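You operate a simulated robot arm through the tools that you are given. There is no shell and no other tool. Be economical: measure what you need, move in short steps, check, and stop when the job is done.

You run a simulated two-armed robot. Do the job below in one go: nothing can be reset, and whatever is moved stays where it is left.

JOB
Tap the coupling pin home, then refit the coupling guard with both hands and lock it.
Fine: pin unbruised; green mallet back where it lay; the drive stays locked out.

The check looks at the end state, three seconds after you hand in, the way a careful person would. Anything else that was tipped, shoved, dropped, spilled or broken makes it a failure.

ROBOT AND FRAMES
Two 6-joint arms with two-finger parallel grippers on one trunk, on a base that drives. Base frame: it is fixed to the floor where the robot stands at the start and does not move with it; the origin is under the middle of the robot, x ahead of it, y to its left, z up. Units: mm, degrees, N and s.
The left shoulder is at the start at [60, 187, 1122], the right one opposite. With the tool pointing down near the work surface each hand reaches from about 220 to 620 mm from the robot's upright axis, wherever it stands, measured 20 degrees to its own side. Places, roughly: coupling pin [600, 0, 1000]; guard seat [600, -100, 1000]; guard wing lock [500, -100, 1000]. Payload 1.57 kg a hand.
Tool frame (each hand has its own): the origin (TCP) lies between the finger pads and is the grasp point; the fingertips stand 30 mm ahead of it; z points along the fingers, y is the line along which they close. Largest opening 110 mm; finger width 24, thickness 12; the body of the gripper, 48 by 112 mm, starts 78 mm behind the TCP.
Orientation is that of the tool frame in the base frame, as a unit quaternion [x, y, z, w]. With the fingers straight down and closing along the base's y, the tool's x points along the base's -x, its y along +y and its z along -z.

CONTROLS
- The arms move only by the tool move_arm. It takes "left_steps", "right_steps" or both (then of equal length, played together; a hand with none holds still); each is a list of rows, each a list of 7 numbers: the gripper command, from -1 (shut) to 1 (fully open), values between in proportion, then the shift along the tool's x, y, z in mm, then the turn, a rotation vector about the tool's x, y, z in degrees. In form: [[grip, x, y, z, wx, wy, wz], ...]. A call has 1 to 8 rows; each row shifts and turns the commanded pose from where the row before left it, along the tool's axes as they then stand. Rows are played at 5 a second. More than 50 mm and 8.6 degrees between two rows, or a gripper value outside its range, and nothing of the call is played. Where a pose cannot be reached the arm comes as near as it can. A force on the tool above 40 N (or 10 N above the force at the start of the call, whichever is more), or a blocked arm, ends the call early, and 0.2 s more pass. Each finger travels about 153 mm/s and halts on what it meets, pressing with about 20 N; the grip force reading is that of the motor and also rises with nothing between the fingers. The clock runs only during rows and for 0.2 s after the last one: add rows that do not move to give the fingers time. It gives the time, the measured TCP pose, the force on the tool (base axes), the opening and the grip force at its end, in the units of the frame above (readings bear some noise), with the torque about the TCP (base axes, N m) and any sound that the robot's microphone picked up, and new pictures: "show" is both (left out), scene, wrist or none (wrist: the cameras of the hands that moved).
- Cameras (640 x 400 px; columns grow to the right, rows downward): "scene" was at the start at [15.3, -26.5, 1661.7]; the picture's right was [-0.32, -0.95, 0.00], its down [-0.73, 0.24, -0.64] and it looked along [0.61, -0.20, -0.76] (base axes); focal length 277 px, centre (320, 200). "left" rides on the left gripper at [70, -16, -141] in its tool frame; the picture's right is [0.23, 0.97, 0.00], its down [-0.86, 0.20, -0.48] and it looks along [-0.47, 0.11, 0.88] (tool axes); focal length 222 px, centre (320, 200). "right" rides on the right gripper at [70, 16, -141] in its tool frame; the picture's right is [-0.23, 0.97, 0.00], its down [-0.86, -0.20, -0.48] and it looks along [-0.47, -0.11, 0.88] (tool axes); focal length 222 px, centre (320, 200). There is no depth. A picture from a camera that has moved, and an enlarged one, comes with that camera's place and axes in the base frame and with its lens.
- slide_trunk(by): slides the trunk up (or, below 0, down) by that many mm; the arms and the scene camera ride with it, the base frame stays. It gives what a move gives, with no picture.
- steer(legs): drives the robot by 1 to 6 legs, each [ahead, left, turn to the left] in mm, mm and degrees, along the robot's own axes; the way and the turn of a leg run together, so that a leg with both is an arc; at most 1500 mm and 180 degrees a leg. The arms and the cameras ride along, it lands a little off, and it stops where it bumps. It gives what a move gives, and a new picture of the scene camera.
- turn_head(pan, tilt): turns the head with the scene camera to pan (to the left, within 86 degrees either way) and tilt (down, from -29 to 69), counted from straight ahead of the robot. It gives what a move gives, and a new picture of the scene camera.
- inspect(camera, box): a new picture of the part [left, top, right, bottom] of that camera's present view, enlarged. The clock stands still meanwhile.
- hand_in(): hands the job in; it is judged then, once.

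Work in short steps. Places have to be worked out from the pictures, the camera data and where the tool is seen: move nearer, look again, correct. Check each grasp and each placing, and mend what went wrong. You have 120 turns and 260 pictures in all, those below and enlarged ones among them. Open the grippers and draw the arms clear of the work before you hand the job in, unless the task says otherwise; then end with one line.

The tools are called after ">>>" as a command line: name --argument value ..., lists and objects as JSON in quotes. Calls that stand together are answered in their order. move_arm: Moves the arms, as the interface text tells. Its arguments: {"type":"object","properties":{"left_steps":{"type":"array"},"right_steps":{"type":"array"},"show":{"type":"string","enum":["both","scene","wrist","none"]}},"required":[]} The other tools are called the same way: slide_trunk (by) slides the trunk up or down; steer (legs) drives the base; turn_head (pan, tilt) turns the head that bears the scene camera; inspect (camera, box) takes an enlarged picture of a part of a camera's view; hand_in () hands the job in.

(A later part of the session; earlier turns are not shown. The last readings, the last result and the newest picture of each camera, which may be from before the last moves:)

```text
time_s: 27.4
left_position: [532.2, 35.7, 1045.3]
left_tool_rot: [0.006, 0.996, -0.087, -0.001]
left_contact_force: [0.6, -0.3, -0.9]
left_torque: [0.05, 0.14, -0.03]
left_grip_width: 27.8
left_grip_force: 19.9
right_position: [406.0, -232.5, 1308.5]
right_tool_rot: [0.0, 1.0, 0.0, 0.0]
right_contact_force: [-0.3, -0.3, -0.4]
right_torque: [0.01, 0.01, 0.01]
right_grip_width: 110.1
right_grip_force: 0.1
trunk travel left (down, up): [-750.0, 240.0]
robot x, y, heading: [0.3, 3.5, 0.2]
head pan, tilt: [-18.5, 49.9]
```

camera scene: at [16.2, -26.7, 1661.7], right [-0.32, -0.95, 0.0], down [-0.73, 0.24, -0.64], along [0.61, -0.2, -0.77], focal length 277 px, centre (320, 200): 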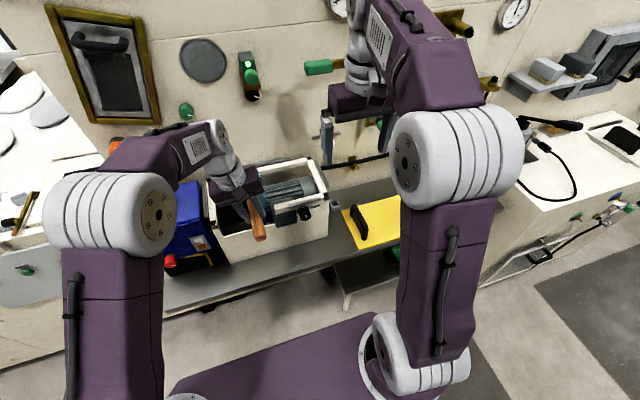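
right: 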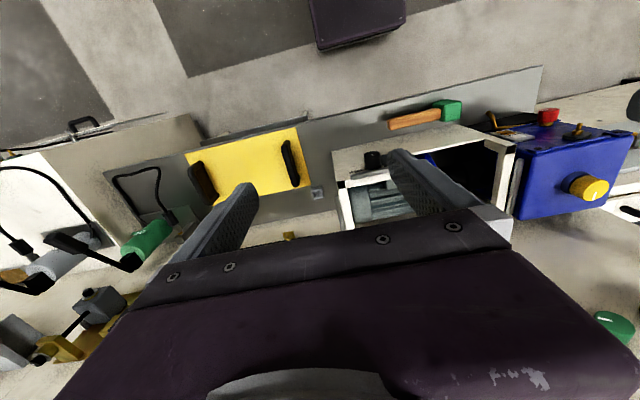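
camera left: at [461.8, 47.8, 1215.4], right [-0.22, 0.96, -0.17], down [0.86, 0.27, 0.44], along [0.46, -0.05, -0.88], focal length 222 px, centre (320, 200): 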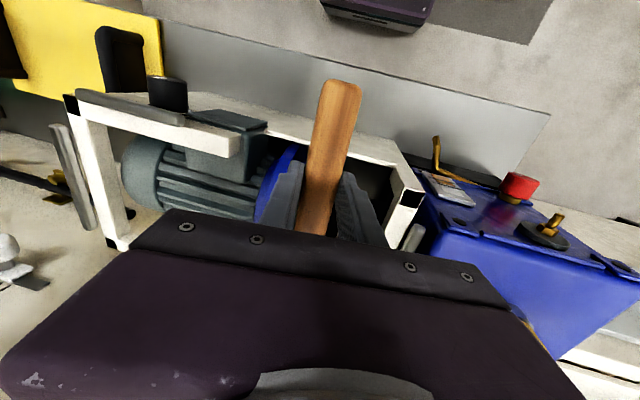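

Contact now near 1045, about 16 mm lower than at first. Before more taps I take a look at the pin.

>>> move_arm --left_steps '[[-1, 0, -7.8, -44, 0, 0, 0], [-1, 40, 0, 0, 0, 0, 0], [-1, 40, 0, 0, 0, 0, 0], [-1, 0, 27.2, -18.4, 0, 0, 0], [-1, 0, 27.2, -18.4, 0, 0, 0], [-1, 0, 27.2, -18.4, 0, 0, 0], [-1, 0, 0, 0, 0, 0, 0]]' --show "none"

>>> inspect --camera "scene" --box '[205, 190, 275, 240]'

```text
time_s: 29.0
left_position: [455.1, 130.9, 1131.1]
left_tool_rot: [0.006, 0.996, -0.087, -0.001]
left_contact_force: [0.0, -0.2, -3.5]
left_torque: [0.04, 0.22, -0.01]
left_grip_width: 27.9
left_grip_force: 19.6
right_position: [406.6, -232.8, 1308.6]
right_tool_rot: [0.0, 1.0, 0.0, -0.001]
right_contact_force: [0.9, -0.7, 0.5]
right_torque: [0.0, 0.0, 0.04]
right_grip_width: 109.9
right_grip_force: 0.0
trunk travel left (down, up): [-750.0, 240.0]
robot x, y, heading: [1.9, 0.6, 0.0]
head pan, tilt: [-18.5, 49.9]
```

```text
8.00 times, centred on (240, 215) of scene
camera zoom: at [16.5, -26.8, 1661.7], right [-0.32, -0.95, 0.0], down [-0.73, 0.24, -0.64], along [0.61, -0.2, -0.77], focal length 2217 px, centre (960, 80)
```

zoom: 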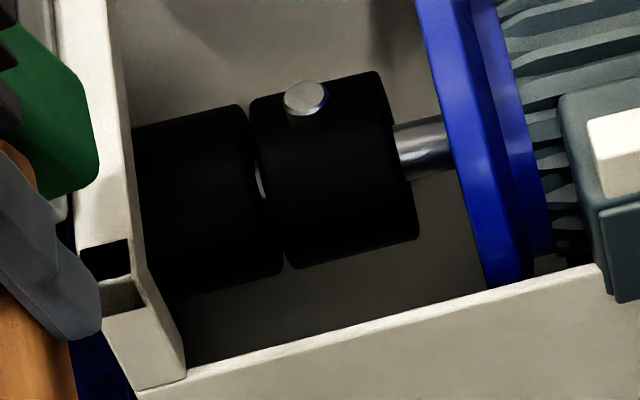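

The pin is visibly lower but still proud by several mm. Back to tapping, with the stroke ending a little lower.

>>> move_arm --left_steps '[[-1, 0, -27.2, 18.4, 0, 0, 0], [-1, 0, -27.2, 18.4, 0, 0, 0], [-1, 0, -27.2, 18.4, 0, 0, 0], [-1, -40, 0, 0, 0, 0, 0], [-1, -40, 0, 0, 0, 0, 0], [-1, 0, 2.4, 13.8, 0, 0, 0], [-1, 0, 0, 0, 0, 0, 0]]' --show "none"

>>> move_arm --left_steps '[[-1, 0, 6.8, 38.4, 0, 0, 0], [-1, 0, -6.1, -34.5, 0, 0, 0], [-1, 0, 0, 0, 0, 0, 0], [-1, 0, 6.4, 36.4, 0, 0, 0], [-1, 0, -5.2, -29.5, 0, 0, 0], [-1, 0, 0, 0, 0, 0, 0]]' --show "none"

>>> move_arm --left_steps '[[-1, 0, 3.5, 19.7, 0, 0, 0], [-1, 0, 0.7, 3.94, 0, 0, 0], [-1, 0, 0, 0, 0, 0, 0]]' --show "none"

```text
time_s: 30.6
left_position: [533.5, 39.2, 1078.4]
left_tool_rot: [0.006, 0.996, -0.089, -0.001]
left_contact_force: [-0.6, 0.5, -3.3]
left_torque: [0.0, 0.25, -0.01]
left_grip_width: 27.7
left_grip_force: 20.3
right_position: [407.0, -233.6, 1309.2]
right_tool_rot: [0.0, 1.0, 0.0, 0.0]
right_contact_force: [-0.9, 0.3, -0.3]
right_torque: [0.01, 0.04, 0.01]
right_grip_width: 109.8
right_grip_force: 0.1
trunk travel left (down, up): [-750.0, 240.0]
robot x, y, heading: [-3.1, -2.7, 0.2]
head pan, tilt: [-18.5, 49.9]
```

```text
time_s: 32.0
left_position: [531.7, 38.2, 1065.2]
left_tool_rot: [0.005, 0.996, -0.087, -0.002]
left_contact_force: [-0.1, -0.3, -3.6]
left_torque: [0.02, 0.23, -0.02]
left_grip_width: 27.9
left_grip_force: 19.9
right_position: [407.9, -234.0, 1309.4]
right_tool_rot: [0.0, 1.0, 0.0, 0.0]
right_contact_force: [0.7, -0.5, 0.5]
right_torque: [0.0, -0.02, 0.0]
right_grip_width: 109.9
right_grip_force: 0.2
trunk travel left (down, up): [-750.0, 240.0]
robot x, y, heading: [-1.9, 1.2, 0.2]
head pan, tilt: [-18.5, 49.9]
```

```text
time_s: 32.8
left_position: [531.7, 38.7, 1042.5]
left_tool_rot: [0.006, 0.996, -0.087, -0.001]
left_contact_force: [-0.3, -0.5, -3.7]
left_torque: [0.0, 0.25, 0.01]
left_grip_width: 27.9
left_grip_force: 19.9
right_position: [407.8, -233.0, 1307.4]
right_tool_rot: [0.001, 1.0, 0.0, 0.0]
right_contact_force: [-0.1, -0.2, 0.0]
right_torque: [-0.02, -0.03, 0.01]
right_grip_width: 109.8
right_grip_force: 0.1
trunk travel left (down, up): [-750.0, 240.0]
robot x, y, heading: [1.1, 1.6, -0.1]
head pan, tilt: [-18.5, 49.9]
```

No contact at 1042; probing further down.

>>> move_arm --left_steps '[[-1, 0, 0.5, 2.95, 0, 0, 0], [-1, 0, 0.35, 1.97, 0, 0, 0], [-1, 0, 0, 0, 0, 0, 0]]' --show "none"

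```text
time_s: 33.6
left_position: [531.7, 37.7, 1038.4]
left_tool_rot: [0.006, 0.996, -0.087, 0.001]
left_contact_force: [-1.1, 0.0, 8.1]
left_torque: [0.1, -0.63, -0.01]
left_grip_width: 27.7
left_grip_force: 19.7
right_position: [404.6, -233.8, 1309.6]
right_tool_rot: [0.0, 1.0, 0.0, 0.001]
right_contact_force: [0.7, -0.2, 0.1]
right_torque: [0.04, 0.0, -0.01]
right_grip_width: 110.2
right_grip_force: 0.0
trunk travel left (down, up): [-750.0, 240.0]
robot x, y, heading: [-0.1, -1.6, -0.2]
head pan, tilt: [-18.5, 49.9]
```

Contact now at ~1039. One more pair of taps, a little shorter, then probe.

>>> move_arm --left_steps '[[-1, 0, -5.6, -31.5, 0, 0, 0], [-1, 0, 0, 0, 0, 0, 0], [-1, 0, 6.6, 37.4, 0, 0, 0], [-1, 0, -5.2, -29.5, 0, 0, 0], [-1, 0, 0, 0, 0, 0, 0], [-1, 0, 5.2, 29.5, 0, 0, 0], [-1, 0, -5.2, -29.5, 0, 0, 0], [-1, 0, 0, 0, 0, 0, 0]]' --show "none"

>>> move_arm --left_steps '[[-1, 0, 3.5, 19.7, 0, 0, 0], [-1, 0, 0.87, 4.9, 0, 0, 0], [-1, 0, 0, 0, 0, 0, 0]]' --show "none"

```text
time_s: 35.4
left_position: [533.3, 37.1, 1058.5]
left_tool_rot: [0.007, 0.996, -0.087, 0.0]
left_contact_force: [0.1, 0.0, -3.2]
left_torque: [-0.02, 0.25, -0.01]
left_grip_width: 27.7
left_grip_force: 19.6
right_position: [406.2, -233.8, 1308.3]
right_tool_rot: [0.0, 1.0, 0.0, 0.0]
right_contact_force: [-0.3, -0.1, 0.4]
right_torque: [0.0, -0.02, -0.03]
right_grip_width: 110.2
right_grip_force: 0.0
trunk travel left (down, up): [-750.0, 240.0]
robot x, y, heading: [1.8, -0.9, -0.1]
head pan, tilt: [-18.5, 49.9]
```

```text
time_s: 36.2
left_position: [532.3, 38.0, 1035.3]
left_tool_rot: [0.006, 0.996, -0.087, -0.001]
left_contact_force: [0.4, -0.9, -2.6]
left_torque: [-0.01, 0.2, 0.02]
left_grip_width: 27.9
left_grip_force: 19.8
right_position: [405.3, -234.0, 1308.4]
right_tool_rot: [0.0, 1.0, 0.0, 0.0]
right_contact_force: [0.7, -0.3, -1.0]
right_torque: [-0.03, 0.0, -0.01]
right_grip_width: 110.1
right_grip_force: 0.2
trunk travel left (down, up): [-750.0, 240.0]
robot x, y, heading: [-4.0, -0.6, 0.0]
head pan, tilt: [-18.5, 49.9]
```

Contact has sunk below 1035. I lift away and look again.

>>> move_arm --left_steps '[[-1, 0, -7.8, -44, 0, 0, 0], [-1, 0, -1.7, -9.8, 0, 0, 0], [-1, 40, 0, 0, 0, 0, 0], [-1, 40, 0, 0, 0, 0, 0], [-1, 0, 27.2, -18.4, 0, 0, 0], [-1, 0, 27.2, -18.4, 0, 0, 0], [-1, 0, 27.2, -18.4, 0, 0, 0], [-1, 0, 0, 0, 0, 0, 0]]' --show "none"

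>>> inspect --camera "scene" --box '[220, 195, 260, 225]'

```text
time_s: 38.0
left_position: [454.5, 128.1, 1131.2]
left_tool_rot: [0.005, 0.996, -0.087, -0.001]
left_contact_force: [-0.3, -0.4, -3.4]
left_torque: [0.0, 0.21, 0.01]
left_grip_width: 27.8
left_grip_force: 20.1
right_position: [406.5, -233.1, 1308.0]
right_tool_rot: [0.0, 1.0, 0.0, -0.001]
right_contact_force: [0.6, 0.6, 0.0]
right_torque: [-0.01, -0.01, 0.01]
right_grip_width: 110.0
right_grip_force: 0.0
trunk travel left (down, up): [-750.0, 240.0]
robot x, y, heading: [-2.2, 0.0, 0.2]
head pan, tilt: [-18.5, 49.9]
```

```text
13.33 times, centred on (240, 210) of scene
camera zoom: at [16.8, -26.7, 1661.7], right [-0.32, -0.95, 0.0], down [-0.73, 0.24, -0.64], along [0.61, -0.2, -0.77], focal length 3694 px, centre (1387, 67)
```

zoom: 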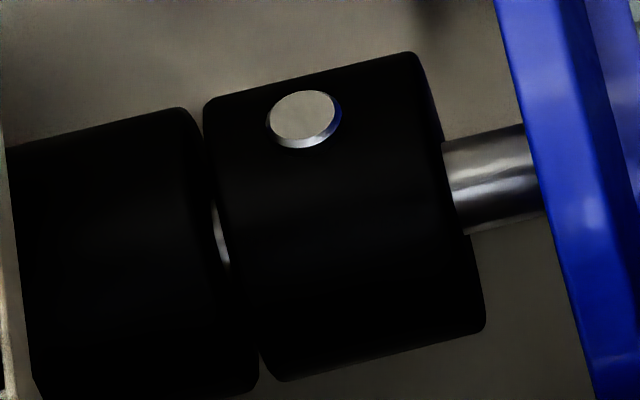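

The pin is nearly flush (perhaps 2–3 mm proud). I go back, probe for the contact level, and tap once more to see whether it is home.

>>> move_arm --left_steps '[[-1, 0, -27.2, 18.4, 0, 0, 0], [-1, 0, -27.2, 18.4, 0, 0, 0], [-1, 0, -27.2, 18.4, 0, 0, 0], [-1, -40, 0, 0, 0, 0, 0], [-1, -40, 0, 0, 0, 0, 0], [-1, 0, 7.8, 44.3, 0, 0, 0], [-1, 0, 1.74, 9.85, 0, 0, 0], [-1, 0, 0, 0, 0, 0, 0]]' --show "none"

>>> move_arm --left_steps '[[-1, 0, 0.35, 1.97, 0, 0, 0], [-1, 0, 0, 0, 0, 0, 0]]' --show "none"

>>> move_arm --left_steps '[[-1, 0, 0.35, 1.97, 0, 0, 0], [-1, 0, 0, 0, 0, 0, 0]]' --show "none"

```text
time_s: 39.8
left_position: [531.3, 39.9, 1033.9]
left_tool_rot: [0.006, 0.996, -0.087, -0.001]
left_contact_force: [0.4, -0.1, -3.8]
left_torque: [0.03, 0.26, 0.01]
left_grip_width: 27.7
left_grip_force: 20.7
right_position: [406.1, -232.4, 1308.7]
right_tool_rot: [-0.002, 1.0, 0.001, 0.0]
right_contact_force: [-0.3, -0.2, 0.0]
right_torque: [-0.02, -0.02, -0.01]
right_grip_width: 109.9
right_grip_force: 0.1
trunk travel left (down, up): [-750.0, 240.0]
robot x, y, heading: [-1.4, -1.2, 0.2]
head pan, tilt: [-18.5, 49.9]
```

```text
time_s: 40.4
left_position: [532.9, 37.9, 1033.6]
left_tool_rot: [0.007, 0.996, -0.088, 0.0]
left_contact_force: [0.7, 3.4, 4.9]
left_torque: [0.22, -0.42, 0.29]
left_grip_width: 27.7
left_grip_force: 20.2
right_position: [406.1, -232.6, 1309.1]
right_tool_rot: [-0.001, 1.0, 0.0, 0.0]
right_contact_force: [0.0, -0.2, 0.1]
right_torque: [0.02, -0.01, 0.0]
right_grip_width: 110.2
right_grip_force: 0.0
trunk travel left (down, up): [-750.0, 240.0]
robot x, y, heading: [-3.9, -2.0, -0.2]
head pan, tilt: [-18.5, 49.9]
```

```text
time_s: 41.0
left_position: [531.0, 39.4, 1033.1]
left_tool_rot: [0.006, 0.996, -0.089, 0.0]
left_contact_force: [-0.3, 3.6, 6.8]
left_torque: [0.23, -0.65, 0.22]
left_grip_width: 27.9
left_grip_force: 19.9
right_position: [405.5, -232.9, 1309.2]
right_tool_rot: [0.0, 1.0, 0.0, 0.0]
right_contact_force: [0.4, 0.0, -0.1]
right_torque: [0.02, -0.02, -0.02]
right_grip_width: 109.7
right_grip_force: 0.0
trunk travel left (down, up): [-750.0, 240.0]
robot x, y, heading: [1.6, -1.3, -0.0]
head pan, tilt: [-18.5, 49.9]
```

Contact at 1033.5. One gentle tap and re-probe to see whether it still moves.

>>> move_arm --left_steps '[[-1, 0, -4.9, -27.6, 0, 0, 0], [-1, 0, 0, 0, 0, 0, 0], [-1, 0, 5.4, 30.5, 0, 0, 0], [-1, 0, -4.3, -24.6, 0, 0, 0], [-1, 0, 0, 0, 0, 0, 0], [-1, 0, 3.1, 17.7, 0, 0, 0], [-1, 0, 0.87, 4.9, 0, 0, 0], [-1, 0, 0, 0, 0, 0, 0]]' --show "none"

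```text
time_s: 42.8
left_position: [533.3, 38.1, 1033.3]
left_tool_rot: [0.007, 0.996, -0.089, 0.001]
left_contact_force: [-1.6, 0.9, 5.3]
left_torque: [0.15, -0.35, 0.1]
left_grip_width: 27.6
left_grip_force: 20.0
right_position: [406.7, -231.3, 1309.1]
right_tool_rot: [0.001, 1.0, 0.0, 0.0]
right_contact_force: [-0.1, 0.6, -0.3]
right_torque: [-0.01, 0.0, -0.01]
right_grip_width: 110.1
right_grip_force: 0.1
trunk travel left (down, up): [-750.0, 240.0]
robot x, y, heading: [-1.6, 0.7, -0.2]
head pan, tilt: [-18.5, 49.9]
```

Contact level is unchanged by the tap, so the pin has bottomed. I return the mallet: lift, back off, swing back 92.7° about the vertical, and check pose.

>>> move_arm --left_steps '[[-1, 0, -6.5, -37, 0, 0, 0], [-1, 0, -6.5, -37, 0, 0, 0], [-1, 29, -19.2, 3.4, 0, 0, 0], [-1, 29, -19.2, 3.4, 0, 0, 0], [-1, 0, 0, 0, 0, -1.46, -8.3], [-1, 0, 0, 0, 0, -1.46, -8.3], [-1, 0, 0, 0, 0, -1.46, -8.3], [-1, 0, 0, 0, 0, -1.46, -8.3]]' --show "none"

>>> move_arm --left_steps '[[-1, 0, 0, 0, 0, -1.46, -8.3], [-1, 0, 0, 0, 0, -1.46, -8.3], [-1, 0, 0, 0, 0, -1.46, -8.3], [-1, 0, 0, 0, 0, -1.46, -8.3], [-1, 0, 0, 0, 0, -1.46, -8.3], [-1, 0, 0, 0, 0, -1.46, -8.3], [-1, 0, 0, 0, 0, -1.46, -8.3], [-1, 0, 0, 0, 0, 0, 0]]' --show "scene"

```text
time_s: 44.6
left_position: [475.2, -0.2, 1105.5]
left_tool_rot: [-0.285, 0.955, -0.083, 0.024]
left_contact_force: [-0.5, -0.2, -3.8]
left_torque: [-0.18, 0.2, 0.01]
left_grip_width: 27.8
left_grip_force: 20.2
right_position: [406.4, -233.4, 1308.7]
right_tool_rot: [0.0, 1.0, 0.0, 0.0]
right_contact_force: [-0.8, 0.0, 0.0]
right_torque: [0.0, 0.02, 0.01]
right_grip_width: 109.9
right_grip_force: 0.1
trunk travel left (down, up): [-750.0, 240.0]
robot x, y, heading: [1.4, -1.8, 0.1]
head pan, tilt: [-18.5, 49.9]
```

```text
time_s: 46.4
left_position: [475.3, 0.4, 1104.5]
left_tool_rot: [0.718, -0.691, 0.061, -0.062]
left_contact_force: [0.5, 0.7, -3.3]
left_torque: [-0.23, 0.01, -0.06]
left_grip_width: 27.6
left_grip_force: 20.0
right_position: [407.6, -232.7, 1309.4]
right_tool_rot: [0.0, 1.0, 0.0, 0.0]
right_contact_force: [-0.7, -0.1, -0.1]
right_torque: [-0.01, -0.01, 0.0]
right_grip_width: 110.1
right_grip_force: 0.0
trunk travel left (down, up): [-750.0, 240.0]
robot x, y, heading: [-1.0, -3.2, 0.0]
head pan, tilt: [-18.5, 49.9]
camera scene: at [15.9, -26.4, 1661.7], right [-0.32, -0.95, 0.0], down [-0.73, 0.24, -0.64], along [0.61, -0.2, -0.77], focal length 277 px, centre (320, 200)
```

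scene: 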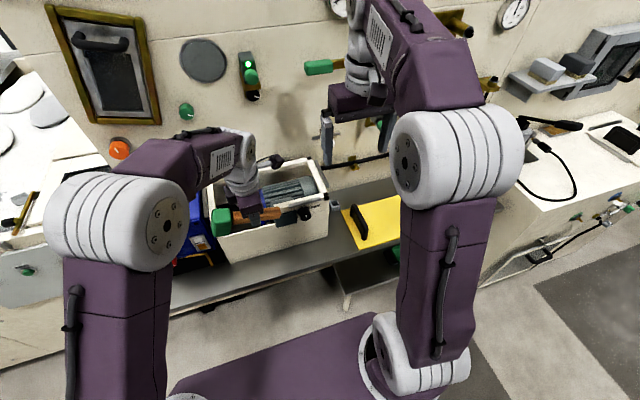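

Pose restored above its spot. I lower vertically toward the original height of 874, slowing at the end.

>>> move_arm --left_steps '[[-1, -0.2, 8.2, 43, 0, 0, 0], [-1, -0.2, 8.2, 43, 0, 0, 0], [-1, -0.2, 8.2, 43, 0, 0, 0], [-1, -0.2, 8.2, 43, 0, 0, 0], [-1, -0.2, 8.2, 43, 0, 0, 0], [-1, 0, 1.0, 5, 0, 0, 0], [-1, 0, 0.4, 3, 0, 0, 0], [-1, 0, 0, 0, 0, 0, 0]]' --show "none"

```text
time_s: 48.2
left_position: [470.6, 1.4, 878.7]
left_tool_rot: [0.716, -0.692, 0.061, -0.061]
left_contact_force: [0.3, 0.0, -3.0]
left_torque: [-0.22, -0.02, 0.02]
left_grip_width: 27.6
left_grip_force: 20.0
right_position: [406.6, -233.1, 1309.4]
right_tool_rot: [0.0, 1.0, 0.0, 0.0]
right_contact_force: [-0.4, 0.1, -0.7]
right_torque: [0.02, 0.0, 0.0]
right_grip_width: 110.0
right_grip_force: 0.2
trunk travel left (down, up): [-750.0, 240.0]
robot x, y, heading: [1.7, -1.9, 0.2]
head pan, tilt: [-18.5, 49.9]
```

5 mm left; lower gently to contact.

>>> move_arm --left_steps '[[-1, 0, 0, 2.4, 0, 0, 0], [-1, 0, 0, 1.7, 0, 0, 0], [-1, 0, 0, 0, 0, 0, 0]]' --show "none"

```text
time_s: 49.0
left_position: [471.8, 2.2, 874.9]
left_tool_rot: [0.716, -0.692, 0.06, -0.062]
left_contact_force: [-0.6, -0.2, -3.0]
left_torque: [-0.2, 0.03, -0.01]
left_grip_width: 28.1
left_grip_force: 19.9
right_position: [406.5, -232.2, 1309.3]
right_tool_rot: [0.0, 1.0, 0.0, 0.0]
right_contact_force: [0.0, -0.7, 0.4]
right_torque: [-0.01, 0.0, -0.02]
right_grip_width: 110.2
right_grip_force: 0.0
trunk travel left (down, up): [-750.0, 240.0]
robot x, y, heading: [1.4, 0.7, -0.2]
head pan, tilt: [-18.5, 49.9]
```

>>> move_arm --left_steps '[[-1, 0, 0.2, 1.5, 0, 0, 0], [-1, 0, 0, 0, 0, 0, 0], [-1, 0, 0.2, 1.2, 0, 0, 0], [-1, 0, 0, 0, 0, 0, 0]]' --show "none"

```text
time_s: 50.0
left_position: [471.1, 0.6, 872.0]
left_tool_rot: [0.717, -0.692, 0.061, -0.062]
left_contact_force: [0.1, 0.2, -3.5]
left_torque: [-0.22, 0.01, 0.0]
left_grip_width: 27.6
left_grip_force: 20.0
right_position: [407.4, -233.6, 1308.6]
right_tool_rot: [0.0, 1.0, 0.0, 0.0]
right_contact_force: [1.0, -0.3, -0.6]
right_torque: [-0.01, 0.06, 0.02]
right_grip_width: 110.0
right_grip_force: 0.1
trunk travel left (down, up): [-750.0, 240.0]
robot x, y, heading: [1.9, -1.3, 0.1]
head pan, tilt: [-18.5, 49.9]
```

Still hanging free (the mallet has slid a little in the grip). I continue down in small steps until the weight is taken.

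>>> move_arm --left_steps '[[-1, 0, 0.2, 1.2, 0, 0, 0], [-1, 0, 0, 0, 0, 0, 0], [-1, 0, 0.2, 1.2, 0, 0, 0], [-1, 0, 0, 0, 0, 0, 0]]' --show "wrist"

>>> inspect --camera "scene" --box '[220, 225, 300, 285]'

```text
time_s: 51.0
left_position: [471.6, 0.2, 869.9]
left_tool_rot: [0.717, -0.692, 0.061, -0.061]
left_contact_force: [0.1, 1.0, -3.4]
left_torque: [-0.21, 0.03, -0.02]
left_grip_width: 27.3
left_grip_force: 20.3
right_position: [407.0, -233.5, 1308.3]
right_tool_rot: [0.0, 1.0, 0.0, 0.0]
right_contact_force: [-0.5, 0.7, 0.5]
right_torque: [0.01, 0.0, 0.07]
right_grip_width: 110.1
right_grip_force: 0.0
trunk travel left (down, up): [-750.0, 240.0]
robot x, y, heading: [0.5, -3.0, -0.1]
head pan, tilt: [-18.5, 49.9]
camera left: at [463.3, -69.3, 1010.9], right [-0.95, -0.26, -0.17], down [-0.31, 0.85, 0.44], along [0.03, 0.47, -0.88], focal length 222 px, centre (320, 200)
```

left: 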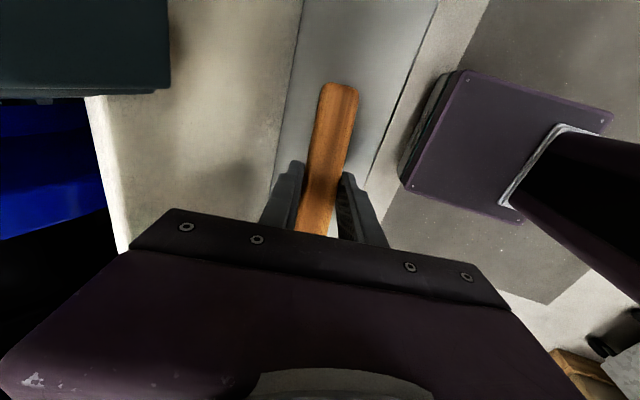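

```text
6.67 times, centred on (260, 255) of scene
camera zoom: at [15.9, -26.5, 1661.7], right [-0.32, -0.95, 0.0], down [-0.73, 0.24, -0.64], along [0.61, -0.2, -0.77], focal length 1847 px, centre (720, -167)
```

zoom: 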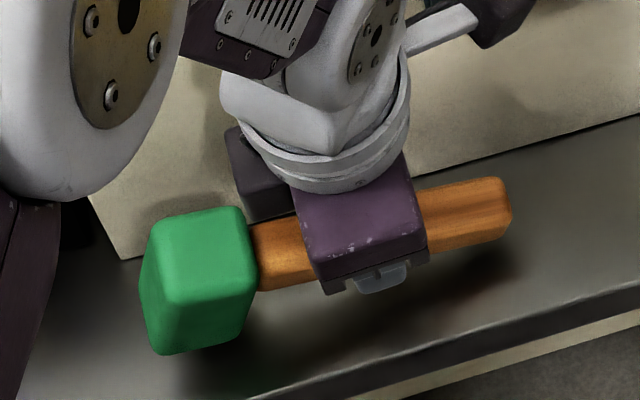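

The taps pitched the mallet slightly head-up in the grip (≈5–6°). I raise 6 mm and counter-rotate the hand so the mallet is level again before setting it down.

>>> move_arm --left_steps '[[-1, 0, -1.0, -6, 0, 0, 0], [-1, 0, 0, 0, -0.2, 5.4, -0.95], [-1, 0, 0, 0, 0, 0, 0]]' --show "none"

>>> inspect --camera "scene" --box '[220, 235, 300, 285]'

>>> inspect --camera "right" --box '[380, 80, 480, 150]'

```text
time_s: 51.8
left_position: [470.6, 0.2, 875.6]
left_tool_rot: [0.719, -0.688, 0.094, -0.027]
left_contact_force: [-0.1, -0.8, -3.7]
left_torque: [-0.25, 0.0, -0.01]
left_grip_width: 27.9
left_grip_force: 19.8
right_position: [405.9, -233.5, 1308.7]
right_tool_rot: [0.0, 1.0, 0.001, 0.0]
right_contact_force: [0.2, -1.0, -0.4]
right_torque: [0.03, -0.01, 0.0]
right_grip_width: 110.0
right_grip_force: 0.0
trunk travel left (down, up): [-750.0, 240.0]
robot x, y, heading: [-4.4, -0.5, 0.1]
head pan, tilt: [-18.5, 49.9]
```

```text
8.00 times, centred on (260, 260) of scene
camera zoom: at [15.9, -26.8, 1661.7], right [-0.32, -0.95, 0.0], down [-0.73, 0.24, -0.64], along [0.61, -0.2, -0.77], focal length 2217 px, centre (800, -280)
```

zoom: 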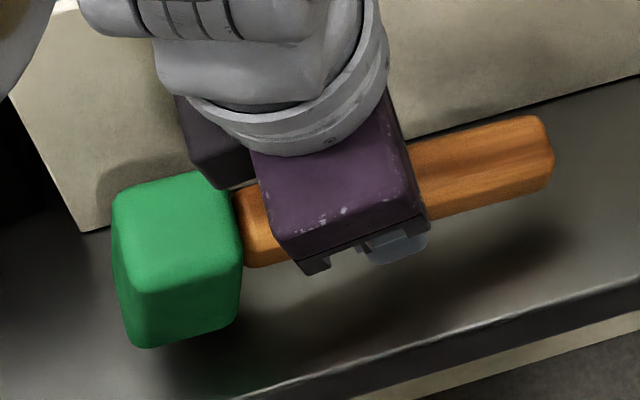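

```text
5.71 times, centred on (430, 115) of right
camera zoom: at [336.9, -215.2, 1449.8], right [0.23, 0.97, 0.0], down [0.86, -0.2, 0.48], along [0.47, -0.11, -0.88], focal length 1269 px, centre (-309, 686)
```

zoom: 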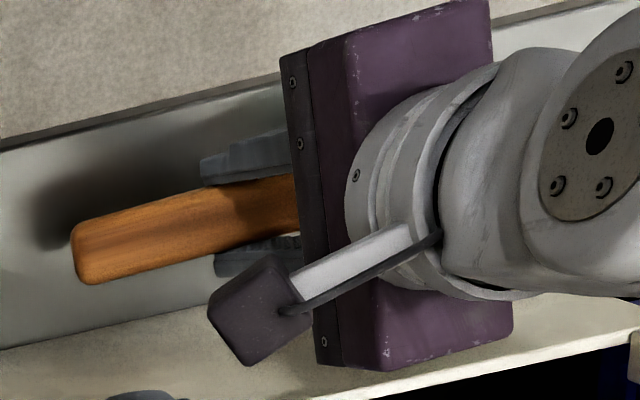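

Handle position now matches the original picture. I lower in small steps until the bench takes the weight.

>>> move_arm --left_steps '[[-1, -0.2, 0.35, 2, 0, 0, 0], [-1, 0, 0, 0, 0, 0, 0], [-1, -0.2, 0.35, 2, 0, 0, 0], [-1, 0, 0, 0, 0, 0, 0]]' --show "none"

>>> move_arm --left_steps '[[-1, -0.2, 0.35, 2, 0, 0, 0], [-1, 0, 0, 0, 0, 0, 0]]' --show "none"

>>> inspect --camera "scene" --box '[220, 235, 300, 285]'

```text
time_s: 52.8
left_position: [471.9, 1.7, 872.0]
left_tool_rot: [0.719, -0.689, 0.093, -0.027]
left_contact_force: [0.2, 0.1, -2.9]
left_torque: [-0.24, 0.01, -0.01]
left_grip_width: 27.5
left_grip_force: 20.3
right_position: [407.4, -234.3, 1309.8]
right_tool_rot: [-0.001, 1.0, 0.001, 0.0]
right_contact_force: [-0.1, 1.2, -0.8]
right_torque: [-0.02, 0.0, -0.02]
right_grip_width: 110.3
right_grip_force: 0.1
trunk travel left (down, up): [-750.0, 240.0]
robot x, y, heading: [-0.2, 0.5, 0.0]
head pan, tilt: [-18.5, 49.9]
```

```text
time_s: 53.4
left_position: [472.6, 1.3, 867.6]
left_tool_rot: [0.719, -0.688, 0.093, -0.028]
left_contact_force: [0.2, -0.1, -3.0]
left_torque: [-0.25, 0.0, 0.03]
left_grip_width: 27.9
left_grip_force: 20.1
right_position: [407.9, -232.3, 1308.4]
right_tool_rot: [0.001, 1.0, 0.0, 0.0]
right_contact_force: [-0.3, -1.3, 0.6]
right_torque: [-0.01, 0.03, 0.01]
right_grip_width: 110.1
right_grip_force: 0.1
trunk travel left (down, up): [-750.0, 240.0]
robot x, y, heading: [-0.4, -0.4, -0.1]
head pan, tilt: [-18.5, 49.9]
```

```text
8.00 times, centred on (260, 260) of scene
camera zoom: at [15.9, -26.5, 1661.7], right [-0.32, -0.95, 0.0], down [-0.73, 0.24, -0.64], along [0.61, -0.2, -0.77], focal length 2217 px, centre (800, -280)
```

zoom: 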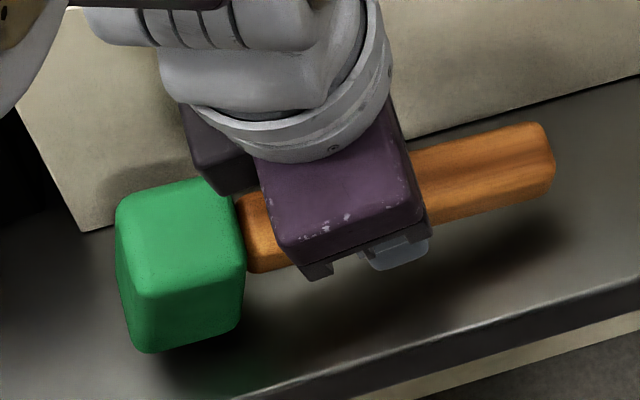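

The head is still off the bench and slightly rotated in the grip. Continuing down: bench contact will push it back to level.

>>> move_arm --left_steps '[[-1, -0.2, 0.35, 2, 0, 0, 0], [-1, 0, 0, 0, 0, 0, 0], [-1, -0.2, 0.35, 2, 0, 0, 0], [-1, 0, 0, 0, 0, 0, 0]]' --show "none"

```text
time_s: 54.4
left_position: [472.2, 0.6, 865.8]
left_tool_rot: [0.719, -0.689, 0.093, -0.028]
left_contact_force: [0.0, 0.2, -3.1]
left_torque: [-0.23, 0.03, 0.0]
left_grip_width: 27.4
left_grip_force: 19.8
right_position: [406.3, -233.3, 1309.3]
right_tool_rot: [0.001, 1.0, 0.0, 0.0]
right_contact_force: [0.2, -1.2, 0.0]
right_torque: [-0.01, -0.02, -0.01]
right_grip_width: 109.9
right_grip_force: 0.1
trunk travel left (down, up): [-750.0, 240.0]
robot x, y, heading: [0.4, 2.6, 0.3]
head pan, tilt: [-18.5, 49.9]
```

>>> move_arm --left_steps '[[-1, -0.2, 0.35, 2, 0, 0, 0], [-1, 0, 0, 0, 0, 0, 0], [-1, -0.1, 0.2, 1.2, 0, 0, 0], [-1, 0, 0, 0, 0, 0, 0]]' --show "none"

>>> inspect --camera "scene" --box '[220, 235, 300, 285]'

```text
time_s: 55.4
left_position: [472.0, 0.3, 862.6]
left_tool_rot: [0.718, -0.689, 0.093, -0.027]
left_contact_force: [-0.1, -0.2, -3.3]
left_torque: [-0.23, -0.01, 0.02]
left_grip_width: 27.7
left_grip_force: 20.1
right_position: [406.7, -233.5, 1308.8]
right_tool_rot: [0.0, 1.0, 0.0, 0.0]
right_contact_force: [-0.2, -0.6, 0.5]
right_torque: [0.03, -0.01, 0.02]
right_grip_width: 110.0
right_grip_force: 0.1
trunk travel left (down, up): [-750.0, 240.0]
robot x, y, heading: [-0.3, 3.6, 0.1]
head pan, tilt: [-18.5, 49.9]
```

```text
8.00 times, centred on (260, 260) of scene
camera zoom: at [15.9, -26.5, 1661.7], right [-0.32, -0.95, 0.0], down [-0.73, 0.24, -0.64], along [0.61, -0.2, -0.77], focal length 2217 px, centre (800, -280)
```

zoom: 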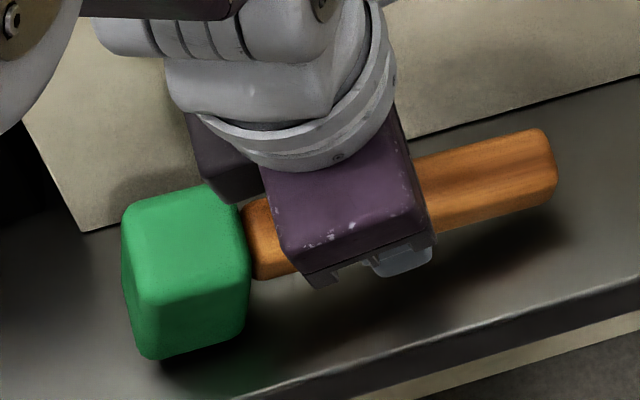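

Nearly down (shadow gap closing). A few more mm.

>>> move_arm --left_steps '[[-1, -0.2, 0.35, 2, 0, 0, 0], [-1, 0, 0, 0, 0, 0, 0], [-1, -0.2, 0.35, 2, 0, 0, 0], [-1, 0, 0, 0, 0, 0, 0]]' --show "none"

```text
time_s: 56.4
left_position: [471.7, 0.1, 858.9]
left_tool_rot: [0.718, -0.689, 0.094, -0.028]
left_contact_force: [-0.4, -0.5, 10.6]
left_torque: [0.63, 0.22, 0.03]
left_grip_width: 27.8
left_grip_force: 20.4
right_position: [405.3, -233.0, 1310.2]
right_tool_rot: [-0.001, 1.0, 0.001, 0.0]
right_contact_force: [-0.7, 0.3, -1.1]
right_torque: [-0.01, 0.01, 0.03]
right_grip_width: 109.7
right_grip_force: 0.0
trunk travel left (down, up): [-750.0, 240.0]
robot x, y, heading: [4.0, 3.1, -0.1]
head pan, tilt: [-18.5, 49.9]
```

The head is on the bench. I open the fingers slowly to release and look.

>>> move_arm --left_steps '[[-0.47, 0, -0.3, -1.5, 0, 0, 0], [-0.4, 0, 0, 0, 0, 0, 0], [-0.3, 0, 0, 0, 0, 0, 0], [-0.18, 0, 0, 0, 0, 0, 0], [-0.18, 0, 0, 0, 0, 0, 0]]' --show "wrist"

>>> inspect --camera "scene" --box '[220, 235, 300, 285]'

```text
time_s: 57.6
left_position: [471.8, -0.8, 859.3]
left_tool_rot: [0.719, -0.688, 0.094, -0.029]
left_contact_force: [-1.3, -0.3, 0.0]
left_torque: [0.0, -0.01, 0.03]
left_grip_width: 45.1
left_grip_force: 0.0
right_position: [406.8, -234.0, 1309.1]
right_tool_rot: [0.0, 1.0, 0.0, 0.0]
right_contact_force: [-0.1, 1.3, 0.2]
right_torque: [-0.03, -0.01, 0.0]
right_grip_width: 109.9
right_grip_force: 0.0
trunk travel left (down, up): [-750.0, 240.0]
robot x, y, heading: [-0.2, 0.0, 0.0]
head pan, tilt: [-18.5, 49.9]
camera left: at [464.1, -55.6, 1007.0], right [-0.95, -0.28, -0.14], down [-0.31, 0.88, 0.35], along [0.03, 0.38, -0.92], focal length 222 px, centre (320, 200)
```

left: 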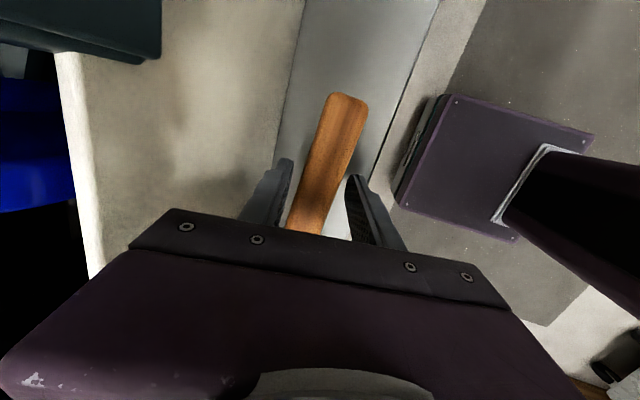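

```text
8.00 times, centred on (260, 260) of scene
camera zoom: at [15.2, -26.6, 1661.7], right [-0.32, -0.95, 0.0], down [-0.73, 0.24, -0.64], along [0.61, -0.2, -0.76], focal length 2217 px, centre (800, -280)
```

zoom: 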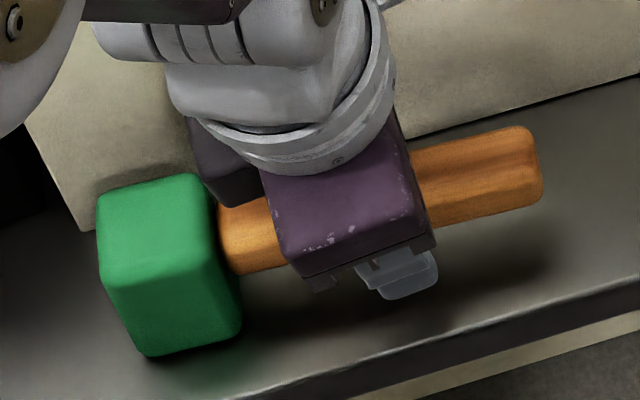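

The mallet settled within ~4 mm of where it lay. I withdraw straight up, then undo the tilts and yaw, and look at pin and guard.

>>> move_arm --left_steps '[[-0.18, 3.8, -6.8, -39.2, 0, 0, 0], [-0.18, 3.8, -6.8, -39.2, 0, 0, 0], [-0.18, 3.8, -6.8, -39.2, 0, 0, 0], [-0.18, 3.8, -6.8, -39.2, 0, 0, 0], [-0.18, 3.8, -6.8, -39.2, 0, 0, 0], [-0.18, 3.8, -6.8, -39.2, 0.2, -5.4, 0.95], [-0.18, 0, 0, -20, -5, 0, 0], [-0.18, 0, 0, -20, -5, 0, 0]]' --show "none"

>>> move_arm --left_steps '[[0.3, 0, -25, -10, 0, 0, 8.5], [0.3, 0, -10, -10, 0, 0, 8.5], [0.3, 0, 0, 0, 0, 0, 8.5], [0.3, 0, 0, 0, 0, 0, 8.5], [0.3, 0, 0, 0, 0, 0, 8.5], [0.3, 0, 0, 0, 0, 0, 8.5], [0.3, 0, 0, 0, 0, 0, 8.5], [0.3, 0, 0, 0, 0, 0, 8.5]]' --show "none"

>>> move_arm --left_steps '[[0.3, 0, 0, 0, 0, 0, 8.5], [0.3, 0, 0, 0, 0, 0, 8.5], [0.3, 0, 0, 0, 0, 0, 7], [0.3, 40, 10, -30, 0, 0, 0], [0.3, 40, 10, -30, 0, 0, 0], [0.3, 0, 10, -30, 0, 0, 0]]' --show "both"

```text
time_s: 59.4
left_position: [469.1, 1.5, 1140.2]
left_tool_rot: [0.719, -0.695, -0.001, 0.001]
left_contact_force: [1.1, 0.6, -0.4]
left_torque: [0.03, 0.0, -0.02]
left_grip_width: 45.3
left_grip_force: 0.0
right_position: [407.3, -232.3, 1307.7]
right_tool_rot: [0.0, 1.0, 0.0, 0.001]
right_contact_force: [1.1, 0.6, 0.0]
right_torque: [0.0, 0.0, 0.03]
right_grip_width: 109.8
right_grip_force: 0.0
trunk travel left (down, up): [-750.0, 240.0]
robot x, y, heading: [-1.3, -0.4, -0.0]
head pan, tilt: [-18.5, 49.9]
```

```text
time_s: 61.2
left_position: [503.1, 0.3, 1158.1]
left_tool_rot: [-0.206, 0.978, 0.0, -0.001]
left_contact_force: [-0.8, 0.0, 0.5]
left_torque: [-0.03, -0.02, -0.03]
left_grip_width: 71.4
left_grip_force: 0.0
right_position: [405.3, -232.5, 1309.2]
right_tool_rot: [0.0, 1.0, 0.0, 0.0]
right_contact_force: [0.1, -0.1, -0.1]
right_torque: [0.03, -0.04, -0.03]
right_grip_width: 110.0
right_grip_force: 0.1
trunk travel left (down, up): [-750.0, 240.0]
robot x, y, heading: [-1.5, 2.3, 0.1]
head pan, tilt: [-18.5, 49.9]
```

```text
refused: row 4 steps farther than a row can; nothing moved
```

Row too long; I resend with shorter steps.

>>> move_arm --left_steps '[[0.3, 0, 0, 0, 0, 0, 8.5], [0.3, 0, 0, 0, 0, 0, 8.5], [0.3, 0, 0, 0, 0, 0, 7], [0.3, 30, 10, -30, 0, 0, 0], [0.3, 30, 10, -30, 0, 0, 0], [0.3, 30, 10, -30, 0, 0, 0], [0.3, 0, 10, -30, 0, 0, 0]]' --show "both"

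>>> inspect --camera "scene" --box '[220, 195, 260, 225]'

>>> inspect --camera "scene" --box '[220, 235, 300, 285]'

```text
time_s: 62.8
left_position: [413.8, 41.7, 1280.1]
left_tool_rot: [0.0, 1.0, -0.002, -0.001]
left_contact_force: [0.0, 0.1, 0.4]
left_torque: [0.02, 0.03, 0.01]
left_grip_width: 71.6
left_grip_force: 0.0
right_position: [406.8, -233.4, 1308.7]
right_tool_rot: [0.0, 1.0, -0.001, 0.0]
right_contact_force: [-0.8, -0.8, 0.0]
right_torque: [0.0, 0.04, 0.02]
right_grip_width: 110.2
right_grip_force: 0.1
trunk travel left (down, up): [-750.0, 240.0]
robot x, y, heading: [1.5, -0.3, 0.1]
head pan, tilt: [-18.5, 49.9]
camera scene: at [15.5, -26.1, 1661.7], right [-0.32, -0.95, 0.0], down [-0.73, 0.24, -0.64], along [0.61, -0.2, -0.76], focal length 277 px, centre (320, 200)
camera left: at [341.7, 24.8, 1421.4], right [-0.23, 0.97, 0.0], down [0.86, 0.2, 0.48], along [0.47, 0.11, -0.88], focal length 222 px, centre (320, 200)
```

scene: 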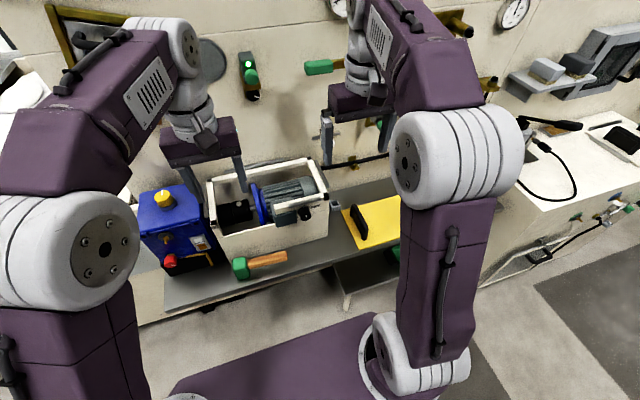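
left: 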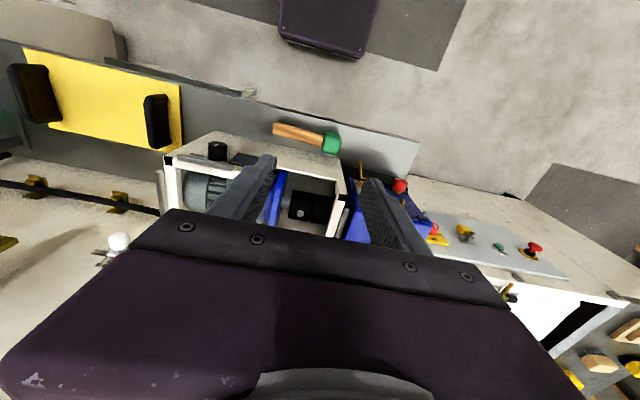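

```text
13.33 times, centred on (240, 210) of scene
camera zoom: at [15.5, -26.1, 1661.7], right [-0.32, -0.95, 0.0], down [-0.73, 0.24, -0.64], along [0.61, -0.2, -0.76], focal length 3694 px, centre (1387, 67)
```

zoom: 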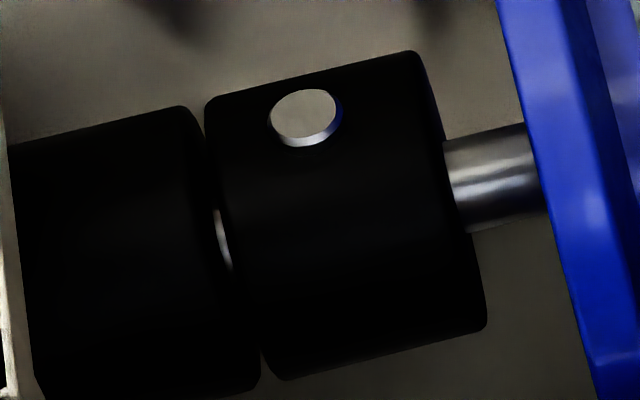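

```text
8.00 times, centred on (260, 260) of scene
camera zoom: at [15.5, -26.1, 1661.7], right [-0.32, -0.95, 0.0], down [-0.73, 0.24, -0.64], along [0.61, -0.2, -0.76], focal length 2217 px, centre (800, -280)
```

zoom: 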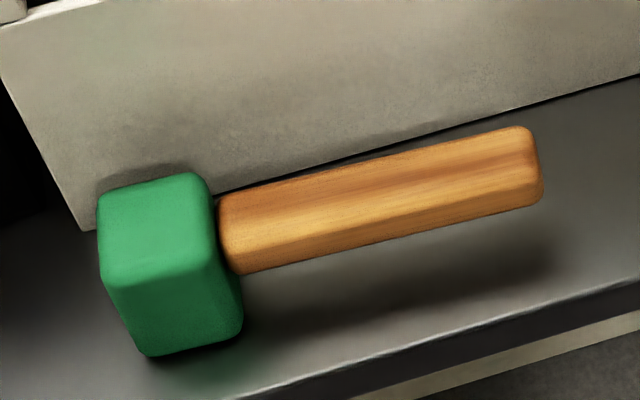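

The pin's state is ambiguous: the mallet slid in the grip, so part of the measured travel was slip. I zoom tightly on the pin from both cameras to judge whether it's flush.

>>> inspect --camera "scene" --box '[233, 198, 249, 208]'

>>> inspect --camera "left" --box '[280, 180, 340, 230]'

```text
16.00 times, centred on (241, 203) of scene
camera zoom: at [15.5, -26.1, 1661.7], right [-0.32, -0.95, 0.0], down [-0.73, 0.24, -0.64], along [0.61, -0.2, -0.76], focal length 4433 px, centre (1584, 152)
```

zoom: 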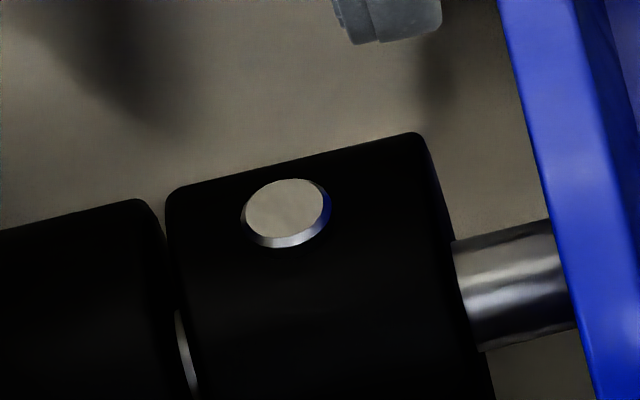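

```text
8.00 times, centred on (310, 205) of left
camera zoom: at [341.7, 24.8, 1421.4], right [-0.23, 0.97, 0.0], down [0.86, 0.2, 0.48], along [0.47, 0.11, -0.88], focal length 1777 px, centre (400, 160)
```

zoom: 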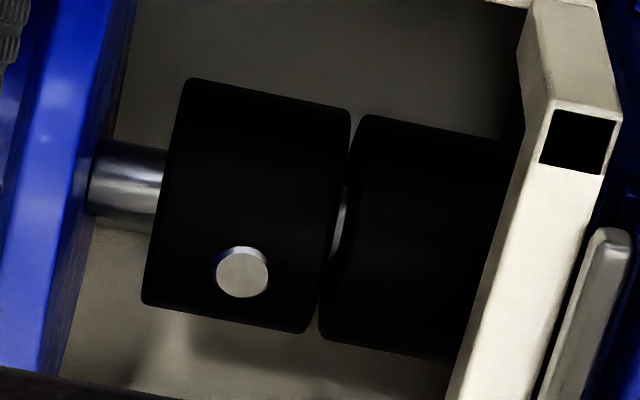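

Torque levers in the last probes point to the hub edge (y≈60), and geometry puts the pin about 3 mm proud, because the mallet had rolled in the grip. I'll redo it with a firmer hold: gripping the mallet's head itself, then untilting the hand so its face is level. First I go above the head with fingers closing along x.

>>> move_arm --left_steps '[[0.3, -14.5, 10.5, 45, 0, 0, 0], [0.3, -14.5, 10.5, 45, 0, 0, 0], [0.3, -14.5, 10.5, 45, 0, 0, 0], [0.3, -14.5, 10.5, 45, 0, 0, 0], [0.2, 0, 0, 0, 0, 0, -8], [0.2, 0, 0, 0, 0, 0, -8], [0.2, 0, 0, 0, 0, 0, -8], [0.2, 0, 0, 0, 0, 0, -8]]' --show "none"

>>> move_arm --left_steps '[[0.2, 0, 0, 0, 0, 0, -8], [0.2, 0, 0, 0, 0, 0, -8], [0.2, 0, 0, 0, 0, 0, -8], [0.2, 0, 0, 0, 0, 0, -8], [0.2, 0, 0, 0, 0, 0, -8], [0.2, 0, 0, 0, 0, 0, -8], [0.2, 0, 0, 0, 0, 0, -8], [0.2, 0, 0, 0, 0, 0, 0]]' --show "none"

>>> move_arm --left_steps '[[0.2, 0, 0, 45, 0, 0, 0], [0.2, 0, 0, 45, 0, 0, 0], [0.2, 0, 0, 45, 5, 0, 0], [0.2, 0, 0, 0, 5, 0, 0], [0.2, 0, 0, 0, 0, 0, 0]]' --show "wrist"

>>> inspect --camera "scene" --box '[210, 205, 310, 285]'

```text
time_s: 64.6
left_position: [469.9, 81.5, 1097.6]
left_tool_rot: [-0.276, 0.961, 0.0, -0.001]
left_contact_force: [0.7, -0.3, 0.5]
left_torque: [0.01, -0.01, -0.03]
left_grip_width: 66.0
left_grip_force: 0.0
right_position: [405.9, -232.8, 1309.6]
right_tool_rot: [-0.001, 1.0, 0.001, 0.0]
right_contact_force: [0.5, 0.0, -1.6]
right_torque: [-0.03, 0.02, 0.02]
right_grip_width: 110.0
right_grip_force: 0.0
trunk travel left (down, up): [-750.0, 240.0]
robot x, y, heading: [4.3, -2.6, 0.2]
head pan, tilt: [-18.5, 49.9]
```

```text
time_s: 66.4
left_position: [469.4, 81.4, 1098.6]
left_tool_rot: [-0.695, 0.719, 0.0, -0.001]
left_contact_force: [0.0, -0.1, -0.3]
left_torque: [-0.02, 0.01, 0.0]
left_grip_width: 66.1
left_grip_force: 0.1
right_position: [404.9, -233.5, 1309.3]
right_tool_rot: [0.0, 1.0, -0.001, 0.0]
right_contact_force: [1.1, -0.8, 0.8]
right_torque: [-0.01, 0.03, 0.02]
right_grip_width: 109.8
right_grip_force: 0.2
trunk travel left (down, up): [-750.0, 240.0]
robot x, y, heading: [2.6, -0.1, 0.0]
head pan, tilt: [-18.5, 49.9]
```

```text
time_s: 67.6
left_position: [470.8, 82.4, 965.8]
left_tool_rot: [-0.692, 0.717, -0.063, 0.06]
left_contact_force: [-0.1, 0.2, -0.5]
left_torque: [-0.01, 0.0, 0.01]
left_grip_width: 66.1
left_grip_force: 0.0
right_position: [406.8, -234.2, 1308.9]
right_tool_rot: [0.0, 1.0, 0.001, 0.0]
right_contact_force: [-0.2, 0.3, -0.4]
right_torque: [0.01, -0.01, 0.0]
right_grip_width: 110.0
right_grip_force: 0.1
trunk travel left (down, up): [-750.0, 240.0]
robot x, y, heading: [-1.5, 1.4, 0.1]
head pan, tilt: [-18.5, 49.9]
camera left: at [456.2, 12.7, 1106.6], right [-0.97, -0.19, -0.17], down [-0.25, 0.86, 0.44], along [0.06, 0.46, -0.88], focal length 222 px, centre (320, 200)
```

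left: 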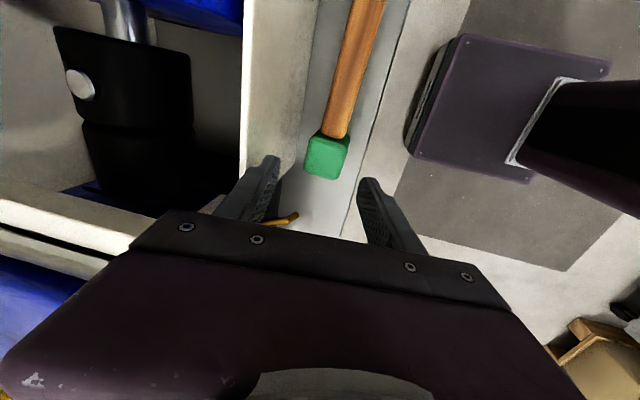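

```text
5.00 times, centred on (260, 245) of scene
camera zoom: at [15.7, -26.6, 1661.7], right [-0.32, -0.95, 0.0], down [-0.73, 0.24, -0.64], along [0.61, -0.2, -0.77], focal length 1385 px, centre (620, -25)
```

zoom: 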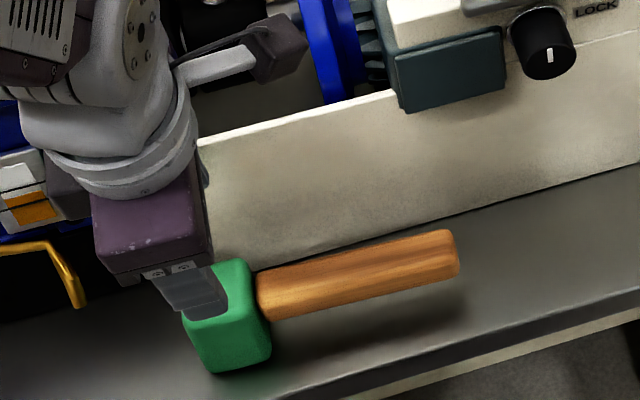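

This wrist view shows the pin in profile; a zoom will tell how proud it is. Head of the mallet is at about (475, 81).

>>> inspect --camera "left" --box '[40, 40, 120, 120]'

```text
5.00 times, centred on (80, 80) of left
camera zoom: at [456.2, 12.7, 1106.6], right [-0.97, -0.19, -0.17], down [-0.25, 0.86, 0.44], along [0.06, 0.46, -0.88], focal length 1111 px, centre (1520, 800)
```

zoom: 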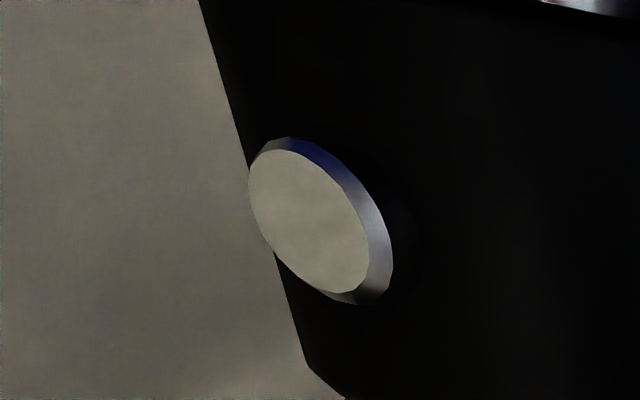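

Pin still shows a few mm of side. I descend on the mallet head.

>>> move_arm --left_steps '[[0.2, 0.5, 5.2, 31.6, 0, 0, 0], [0.2, 0.5, 5.2, 31.6, 0, 0, 0], [0.2, 0.4, 3.5, 21.1, 0, 0, 0], [0.2, 0, 1.8, 10.5, 0, 0, 0], [0.2, 0, 0, 0, 0, 0, 0]]' --show "wrist"

>>> inspect --camera "scene" --box '[210, 205, 310, 285]'

```text
time_s: 68.8
left_position: [469.3, 81.1, 867.6]
left_tool_rot: [-0.692, 0.717, -0.063, 0.06]
left_contact_force: [0.6, 0.8, -0.6]
left_torque: [0.03, 0.02, 0.02]
left_grip_width: 65.9
left_grip_force: 0.0
right_position: [407.2, -232.6, 1309.8]
right_tool_rot: [0.0, 1.0, 0.0, 0.0]
right_contact_force: [0.6, 0.0, -1.3]
right_torque: [-0.01, -0.01, -0.01]
right_grip_width: 109.9
right_grip_force: 0.0
trunk travel left (down, up): [-750.0, 240.0]
robot x, y, heading: [4.1, 1.0, -0.1]
head pan, tilt: [-18.5, 49.9]
camera left: at [457.0, 11.1, 1009.8], right [-0.97, -0.19, -0.17], down [-0.25, 0.86, 0.44], along [0.06, 0.46, -0.88], focal length 222 px, centre (320, 200)
```

left: 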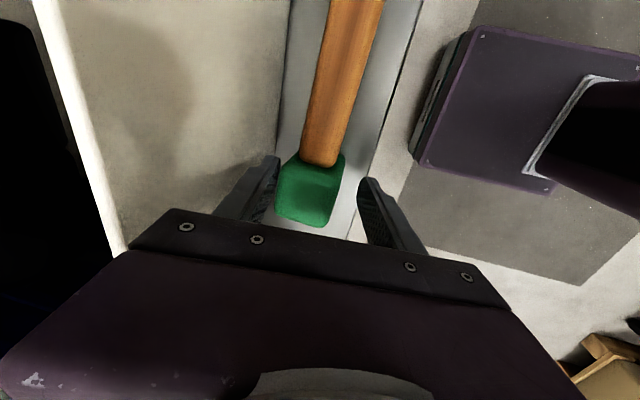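

```text
5.00 times, centred on (260, 245) of scene
camera zoom: at [15.3, -26.5, 1661.7], right [-0.32, -0.95, 0.0], down [-0.73, 0.24, -0.64], along [0.61, -0.2, -0.76], focal length 1385 px, centre (620, -25)
```

zoom: 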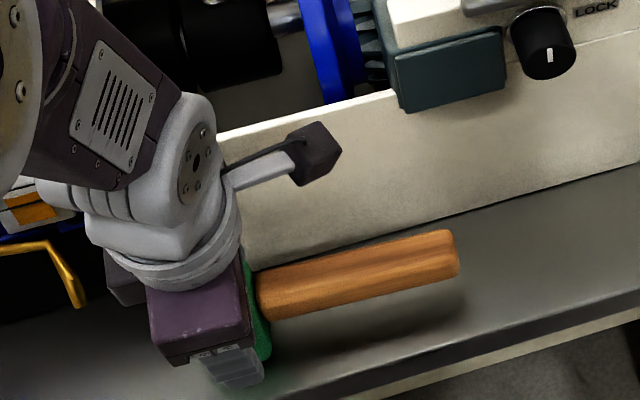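

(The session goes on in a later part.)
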